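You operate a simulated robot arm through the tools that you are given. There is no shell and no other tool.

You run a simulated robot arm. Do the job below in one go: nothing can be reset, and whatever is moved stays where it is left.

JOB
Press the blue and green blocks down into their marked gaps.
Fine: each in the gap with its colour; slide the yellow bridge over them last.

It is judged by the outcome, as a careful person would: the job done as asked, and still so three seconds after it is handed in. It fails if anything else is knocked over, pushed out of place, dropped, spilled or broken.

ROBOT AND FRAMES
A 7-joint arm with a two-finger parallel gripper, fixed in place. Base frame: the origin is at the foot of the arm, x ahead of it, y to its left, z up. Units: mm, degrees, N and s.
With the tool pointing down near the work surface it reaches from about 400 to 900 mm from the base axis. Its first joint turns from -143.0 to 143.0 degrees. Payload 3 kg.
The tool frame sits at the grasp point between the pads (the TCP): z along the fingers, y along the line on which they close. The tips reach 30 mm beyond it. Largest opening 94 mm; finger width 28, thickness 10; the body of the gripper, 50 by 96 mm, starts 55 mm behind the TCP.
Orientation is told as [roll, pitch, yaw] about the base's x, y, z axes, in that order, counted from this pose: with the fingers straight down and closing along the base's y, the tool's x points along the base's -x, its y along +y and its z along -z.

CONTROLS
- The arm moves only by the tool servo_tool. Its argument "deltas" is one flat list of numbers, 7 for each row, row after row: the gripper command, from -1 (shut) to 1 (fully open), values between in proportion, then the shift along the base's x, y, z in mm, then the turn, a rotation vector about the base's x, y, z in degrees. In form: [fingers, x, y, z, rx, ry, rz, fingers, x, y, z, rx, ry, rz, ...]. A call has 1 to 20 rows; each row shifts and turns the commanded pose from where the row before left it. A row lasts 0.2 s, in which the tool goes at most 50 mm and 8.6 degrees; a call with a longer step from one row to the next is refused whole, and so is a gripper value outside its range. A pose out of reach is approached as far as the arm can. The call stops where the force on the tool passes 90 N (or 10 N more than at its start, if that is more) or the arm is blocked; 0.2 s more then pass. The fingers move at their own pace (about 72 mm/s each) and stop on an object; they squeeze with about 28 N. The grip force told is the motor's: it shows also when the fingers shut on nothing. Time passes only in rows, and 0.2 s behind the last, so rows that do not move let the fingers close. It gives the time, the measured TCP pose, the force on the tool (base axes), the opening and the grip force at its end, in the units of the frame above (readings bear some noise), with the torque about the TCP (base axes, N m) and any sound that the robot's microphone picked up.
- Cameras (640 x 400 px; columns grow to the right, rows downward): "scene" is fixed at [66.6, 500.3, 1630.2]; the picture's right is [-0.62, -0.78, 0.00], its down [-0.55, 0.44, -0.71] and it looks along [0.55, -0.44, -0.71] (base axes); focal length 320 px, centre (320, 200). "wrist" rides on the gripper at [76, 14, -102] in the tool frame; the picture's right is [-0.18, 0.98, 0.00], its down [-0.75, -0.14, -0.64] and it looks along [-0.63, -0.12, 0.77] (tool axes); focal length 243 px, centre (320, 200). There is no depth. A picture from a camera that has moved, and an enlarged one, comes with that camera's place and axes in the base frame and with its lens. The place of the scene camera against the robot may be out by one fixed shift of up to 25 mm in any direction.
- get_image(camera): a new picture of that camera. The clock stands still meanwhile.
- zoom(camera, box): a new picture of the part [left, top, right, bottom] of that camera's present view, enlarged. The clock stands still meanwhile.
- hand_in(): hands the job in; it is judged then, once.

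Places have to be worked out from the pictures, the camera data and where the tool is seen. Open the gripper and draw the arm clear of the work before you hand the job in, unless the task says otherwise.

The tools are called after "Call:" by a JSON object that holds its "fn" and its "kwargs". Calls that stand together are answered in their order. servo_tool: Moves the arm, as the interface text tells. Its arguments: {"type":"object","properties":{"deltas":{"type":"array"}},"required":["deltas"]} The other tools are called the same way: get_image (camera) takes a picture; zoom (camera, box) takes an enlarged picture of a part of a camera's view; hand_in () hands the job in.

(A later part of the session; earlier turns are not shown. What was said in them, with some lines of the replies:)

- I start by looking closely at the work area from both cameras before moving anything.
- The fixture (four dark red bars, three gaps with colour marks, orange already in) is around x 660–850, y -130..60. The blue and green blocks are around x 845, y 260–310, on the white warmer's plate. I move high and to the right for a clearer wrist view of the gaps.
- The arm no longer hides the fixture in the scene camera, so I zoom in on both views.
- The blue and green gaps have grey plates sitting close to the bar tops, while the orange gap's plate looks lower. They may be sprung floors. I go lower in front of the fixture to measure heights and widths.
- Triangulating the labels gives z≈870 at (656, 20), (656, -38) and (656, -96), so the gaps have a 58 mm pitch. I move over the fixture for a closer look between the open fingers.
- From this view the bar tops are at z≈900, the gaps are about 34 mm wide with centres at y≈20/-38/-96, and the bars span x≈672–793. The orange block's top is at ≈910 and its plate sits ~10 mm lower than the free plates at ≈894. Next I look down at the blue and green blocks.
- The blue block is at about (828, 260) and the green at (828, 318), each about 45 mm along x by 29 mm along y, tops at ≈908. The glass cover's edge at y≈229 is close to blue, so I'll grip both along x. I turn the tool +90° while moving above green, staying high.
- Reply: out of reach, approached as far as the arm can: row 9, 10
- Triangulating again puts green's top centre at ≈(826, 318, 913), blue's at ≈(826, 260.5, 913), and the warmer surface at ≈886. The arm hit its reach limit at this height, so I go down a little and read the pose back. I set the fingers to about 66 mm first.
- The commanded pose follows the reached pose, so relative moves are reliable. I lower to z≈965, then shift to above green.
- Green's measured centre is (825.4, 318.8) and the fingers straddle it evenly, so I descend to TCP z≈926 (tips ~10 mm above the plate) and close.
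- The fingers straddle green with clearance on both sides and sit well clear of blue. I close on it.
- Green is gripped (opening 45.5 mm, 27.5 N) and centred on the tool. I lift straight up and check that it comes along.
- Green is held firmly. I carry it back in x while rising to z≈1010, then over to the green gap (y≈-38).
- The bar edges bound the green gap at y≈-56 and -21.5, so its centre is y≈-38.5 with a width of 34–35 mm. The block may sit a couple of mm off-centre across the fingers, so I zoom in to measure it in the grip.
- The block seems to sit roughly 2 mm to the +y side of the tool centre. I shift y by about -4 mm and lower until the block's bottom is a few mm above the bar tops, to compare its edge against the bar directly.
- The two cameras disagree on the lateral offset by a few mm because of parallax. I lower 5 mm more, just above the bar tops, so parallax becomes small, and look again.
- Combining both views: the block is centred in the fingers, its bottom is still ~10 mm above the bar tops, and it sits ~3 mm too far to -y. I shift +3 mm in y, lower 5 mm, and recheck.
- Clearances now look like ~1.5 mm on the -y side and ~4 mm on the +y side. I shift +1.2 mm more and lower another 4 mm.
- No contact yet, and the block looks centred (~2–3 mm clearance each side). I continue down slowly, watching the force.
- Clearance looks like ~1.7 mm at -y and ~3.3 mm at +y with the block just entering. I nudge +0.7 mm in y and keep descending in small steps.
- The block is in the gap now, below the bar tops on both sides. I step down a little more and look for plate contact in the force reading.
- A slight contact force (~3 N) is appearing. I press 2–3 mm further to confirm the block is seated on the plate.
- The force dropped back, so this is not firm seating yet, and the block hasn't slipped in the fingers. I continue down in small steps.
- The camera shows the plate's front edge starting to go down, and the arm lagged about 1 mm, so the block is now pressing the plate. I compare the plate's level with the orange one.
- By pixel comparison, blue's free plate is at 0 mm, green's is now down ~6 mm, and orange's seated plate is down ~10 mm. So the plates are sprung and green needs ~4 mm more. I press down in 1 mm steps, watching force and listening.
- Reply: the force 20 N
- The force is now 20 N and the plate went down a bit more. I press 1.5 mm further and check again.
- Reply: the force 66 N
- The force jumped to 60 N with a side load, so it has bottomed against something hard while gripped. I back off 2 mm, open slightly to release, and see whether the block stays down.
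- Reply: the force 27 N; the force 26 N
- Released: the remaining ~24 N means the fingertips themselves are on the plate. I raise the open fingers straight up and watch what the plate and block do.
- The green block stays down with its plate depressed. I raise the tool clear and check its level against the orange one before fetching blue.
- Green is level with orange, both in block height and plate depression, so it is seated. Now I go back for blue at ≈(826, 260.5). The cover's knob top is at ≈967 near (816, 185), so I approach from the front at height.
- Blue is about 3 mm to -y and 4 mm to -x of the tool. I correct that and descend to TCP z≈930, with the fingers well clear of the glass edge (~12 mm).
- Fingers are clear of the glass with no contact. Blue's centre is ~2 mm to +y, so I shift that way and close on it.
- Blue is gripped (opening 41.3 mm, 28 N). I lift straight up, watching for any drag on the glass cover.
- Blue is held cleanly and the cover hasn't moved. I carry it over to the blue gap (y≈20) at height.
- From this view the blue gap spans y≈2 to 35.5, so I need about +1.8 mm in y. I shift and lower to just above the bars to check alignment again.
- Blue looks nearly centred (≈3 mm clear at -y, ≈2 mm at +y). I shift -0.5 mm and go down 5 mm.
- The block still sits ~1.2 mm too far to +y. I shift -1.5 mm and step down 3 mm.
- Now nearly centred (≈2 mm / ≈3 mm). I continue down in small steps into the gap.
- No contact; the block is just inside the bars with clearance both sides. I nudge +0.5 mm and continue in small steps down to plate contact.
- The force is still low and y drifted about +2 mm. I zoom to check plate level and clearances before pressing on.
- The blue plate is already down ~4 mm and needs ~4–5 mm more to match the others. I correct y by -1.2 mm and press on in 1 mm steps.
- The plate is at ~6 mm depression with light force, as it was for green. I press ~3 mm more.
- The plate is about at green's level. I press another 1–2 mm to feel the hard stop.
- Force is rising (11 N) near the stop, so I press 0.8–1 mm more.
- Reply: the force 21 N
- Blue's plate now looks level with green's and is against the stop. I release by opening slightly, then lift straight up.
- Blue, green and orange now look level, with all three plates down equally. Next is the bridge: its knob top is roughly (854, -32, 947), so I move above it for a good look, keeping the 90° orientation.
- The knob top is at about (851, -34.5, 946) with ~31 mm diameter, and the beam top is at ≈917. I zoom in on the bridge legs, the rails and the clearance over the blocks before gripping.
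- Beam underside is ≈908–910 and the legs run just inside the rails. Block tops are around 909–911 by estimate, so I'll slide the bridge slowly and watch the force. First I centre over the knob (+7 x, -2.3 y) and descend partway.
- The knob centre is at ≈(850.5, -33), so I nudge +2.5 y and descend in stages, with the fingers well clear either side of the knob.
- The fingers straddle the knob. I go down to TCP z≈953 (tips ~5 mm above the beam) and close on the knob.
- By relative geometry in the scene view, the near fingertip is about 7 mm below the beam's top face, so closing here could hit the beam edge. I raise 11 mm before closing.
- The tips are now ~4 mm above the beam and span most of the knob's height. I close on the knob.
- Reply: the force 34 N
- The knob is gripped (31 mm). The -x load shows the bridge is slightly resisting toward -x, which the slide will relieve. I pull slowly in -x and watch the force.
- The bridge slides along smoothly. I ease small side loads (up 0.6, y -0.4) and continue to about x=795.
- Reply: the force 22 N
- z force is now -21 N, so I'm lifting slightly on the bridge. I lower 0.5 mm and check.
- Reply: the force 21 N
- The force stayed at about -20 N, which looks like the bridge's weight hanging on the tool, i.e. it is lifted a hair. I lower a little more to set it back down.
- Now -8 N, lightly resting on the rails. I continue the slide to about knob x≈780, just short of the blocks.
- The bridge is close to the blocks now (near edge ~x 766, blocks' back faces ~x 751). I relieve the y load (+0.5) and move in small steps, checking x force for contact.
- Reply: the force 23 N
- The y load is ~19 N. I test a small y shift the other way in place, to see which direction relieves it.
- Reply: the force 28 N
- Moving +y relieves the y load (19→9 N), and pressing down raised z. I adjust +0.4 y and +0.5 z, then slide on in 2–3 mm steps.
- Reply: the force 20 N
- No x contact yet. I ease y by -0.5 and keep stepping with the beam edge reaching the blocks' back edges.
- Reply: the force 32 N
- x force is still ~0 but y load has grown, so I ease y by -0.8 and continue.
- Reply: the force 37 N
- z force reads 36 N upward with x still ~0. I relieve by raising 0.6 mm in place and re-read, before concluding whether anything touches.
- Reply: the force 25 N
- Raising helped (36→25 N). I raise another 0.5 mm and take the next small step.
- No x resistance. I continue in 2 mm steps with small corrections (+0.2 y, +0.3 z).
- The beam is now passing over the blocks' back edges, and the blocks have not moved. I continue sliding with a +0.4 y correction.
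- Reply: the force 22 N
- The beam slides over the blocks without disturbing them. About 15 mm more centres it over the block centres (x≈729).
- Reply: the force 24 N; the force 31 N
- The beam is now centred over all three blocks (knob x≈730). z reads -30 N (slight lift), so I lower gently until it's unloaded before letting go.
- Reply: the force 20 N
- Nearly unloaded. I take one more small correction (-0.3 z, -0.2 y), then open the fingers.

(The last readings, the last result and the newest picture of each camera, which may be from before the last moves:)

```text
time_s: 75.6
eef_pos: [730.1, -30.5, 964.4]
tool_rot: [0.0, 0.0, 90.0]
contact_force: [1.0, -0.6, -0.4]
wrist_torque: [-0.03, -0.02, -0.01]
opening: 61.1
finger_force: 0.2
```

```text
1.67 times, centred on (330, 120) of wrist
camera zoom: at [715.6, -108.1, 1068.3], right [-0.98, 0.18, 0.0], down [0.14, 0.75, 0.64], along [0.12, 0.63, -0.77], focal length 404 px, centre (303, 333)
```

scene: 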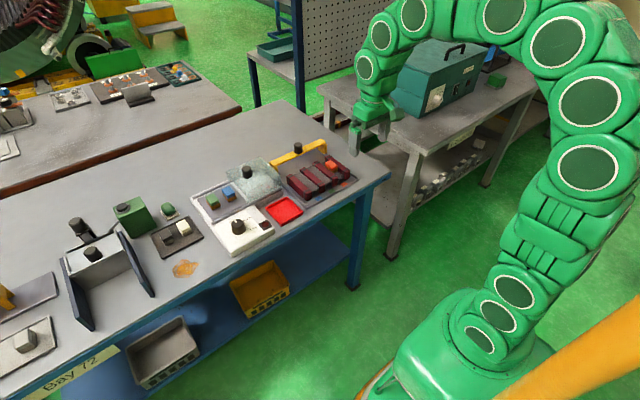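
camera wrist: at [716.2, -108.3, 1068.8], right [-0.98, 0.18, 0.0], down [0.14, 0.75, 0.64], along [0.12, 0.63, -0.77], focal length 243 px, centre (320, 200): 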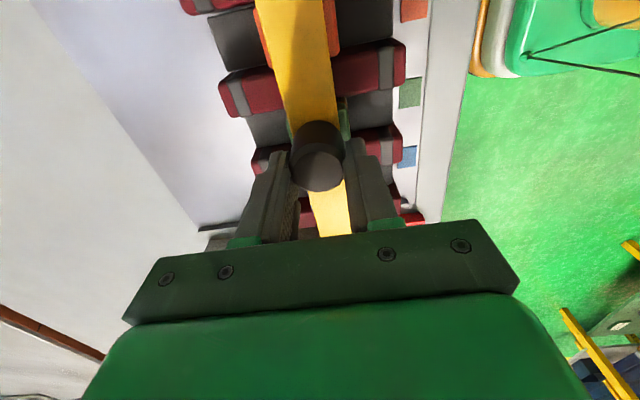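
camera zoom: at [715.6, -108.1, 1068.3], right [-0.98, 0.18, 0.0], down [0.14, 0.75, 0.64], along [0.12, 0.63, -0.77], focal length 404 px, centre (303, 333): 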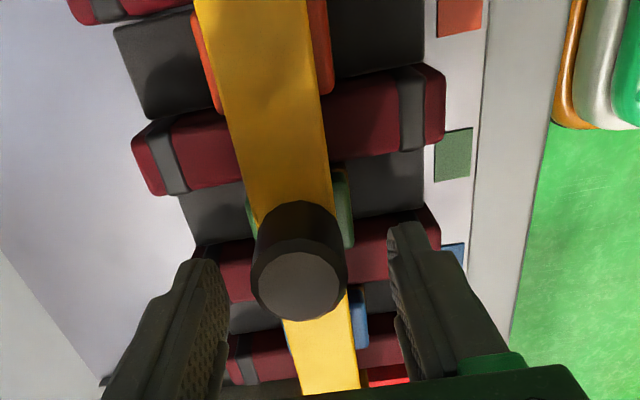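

Released with no residual force. The bridge sits centred over the orange, green and blue blocks. I raise straight up and draw the arm clear.

Call:
{"fn": "servo_tool", "kwargs": {"deltas": [0.4, 0, 0, 10, 0, 0, 0, 0.4, 0, 0, 15, 0, 0, 0, 0.4, 0, 0, 25, 0, 0, 0, 0.4, 0, 0, 35, 0, 0, 0, 0.4, -20, 0, 40, 0, 0, 0, 0.4, -40, 0, 30, 0, 0, 0, 0.4, -45, 0, 0, 0, 0, 0, 0.4, -45, 0, 0, 0, 0, 0, 0.4, -30, 0, 0, 0, 0, 0, 0.4, 0, 0, 0, 0, 0, 0]}}

Call:
{"fn": "get_image", "kwargs": {"camera": "scene"}}

Call:
{"fn": "zoom", "kwargs": {"camera": "scene", "box": [275, 140, 365, 205]}}

Call:
{"fn": "zoom", "kwargs": {"camera": "scene", "box": [180, 140, 320, 260]}}

```text
time_s: 77.8
eef_pos: [550.2, -31.3, 1121.0]
tool_rot: [0.0, 0.0, 90.0]
contact_force: [-0.2, 0.4, -0.1]
wrist_torque: [0.0, 0.01, 0.02]
opening: 65.6
finger_force: 0.1
```

```text
taken
```

scene: 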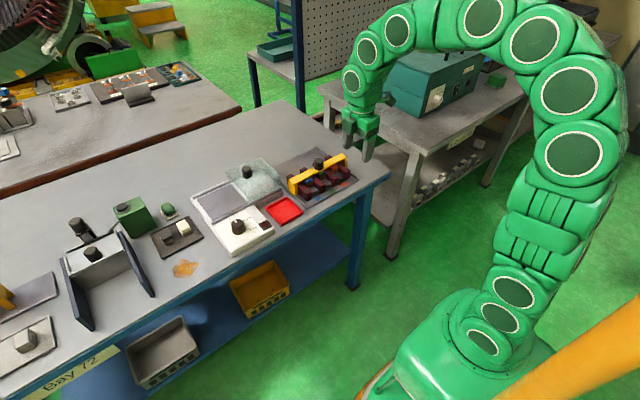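

```text
6.15 times, centred on (320, 172) of scene
camera zoom: at [66.6, 500.3, 1630.2], right [-0.62, -0.78, 0.0], down [-0.55, 0.44, -0.71], along [0.55, -0.44, -0.71], focal length 1968 px, centre (320, 369)
```

zoom: 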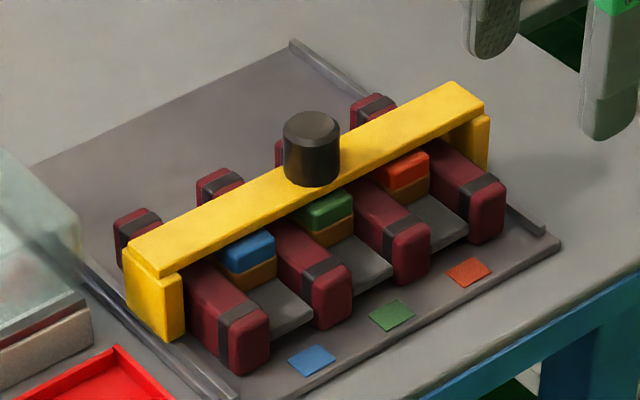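

```text
3.33 times, centred on (250, 200) of scene
camera zoom: at [66.6, 500.3, 1630.2], right [-0.62, -0.78, 0.0], down [-0.55, 0.44, -0.71], along [0.55, -0.44, -0.71], focal length 1066 px, centre (553, 200)
```

zoom: 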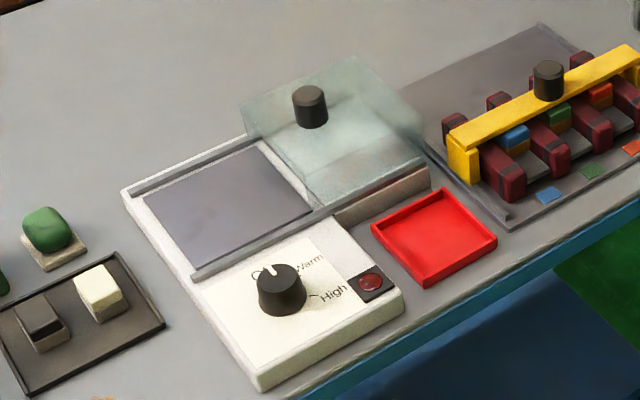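

The bridge spans all three blocks, and the warmer, cover, tray and dial are unchanged. I take one last close look at seating before handing in.

Call:
{"fn": "zoom", "kwargs": {"camera": "scene", "box": [300, 155, 350, 192]}}

Call:
{"fn": "zoom", "kwargs": {"camera": "scene", "box": [288, 165, 328, 200]}}

```text
10.81 times, centred on (325, 174) of scene
camera zoom: at [66.6, 500.3, 1630.2], right [-0.62, -0.78, 0.0], down [-0.55, 0.44, -0.71], along [0.55, -0.44, -0.71], focal length 3457 px, centre (266, 486)
```

zoom: 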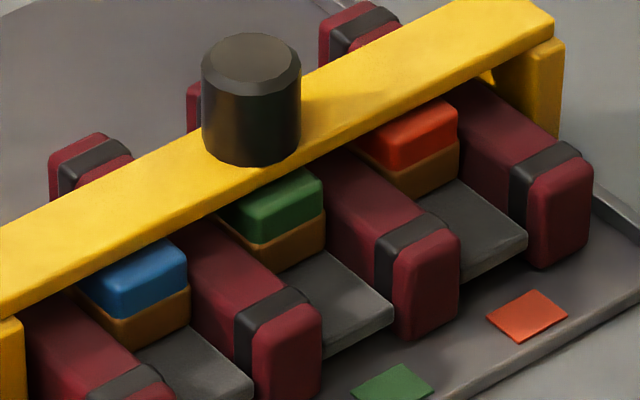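

```text
11.43 times, centred on (308, 182) of scene
camera zoom: at [66.6, 500.3, 1630.2], right [-0.62, -0.78, 0.0], down [-0.55, 0.44, -0.71], along [0.55, -0.44, -0.71], focal length 3654 px, centre (457, 400)
```

zoom: 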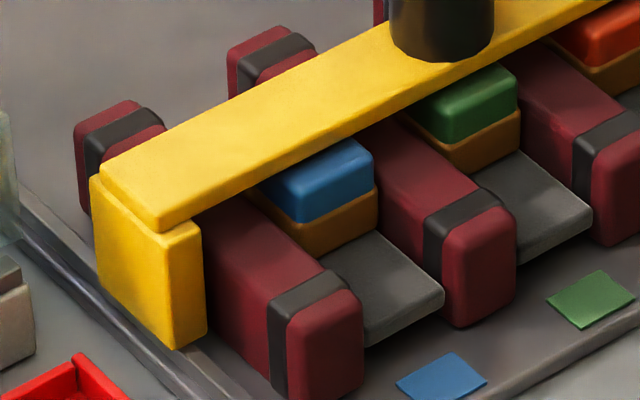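

Blue and green sit in their colour-marked gaps, level with orange and with their plates pressed down. The yellow bridge spans all three, the gripper is open, and the arm is clear. I hand the job in.

Call:
{"fn": "hand_in", "kwargs": {}}

```text
The job is handed in.
```

The blue and green blocks are pressed down into their matching gaps, and the yellow bridge is slid over them. I've handed the job in, but no result has come back yet.

- **Blocks:** both sit level with the orange block that was already in place, and the floor plates of all three gaps are pressed down by the same amount. Green stayed down after release from about 28 s to the end, and blue from about 50 s.
- **Bridge:** I slid it last, along its rails by the knob, until the beam was centred over all three blocks. It cleared the block tops without moving them. At a few points during the slide the tool was lifting slightly on the bridge, so I lowered it until the load was gone before letting go.
- **Surroundings:** in the last pictures, the warmer, its glass cover and dial, the red tray and the other parts nearby look unchanged. The gripper is open and the arm is clear of the work.
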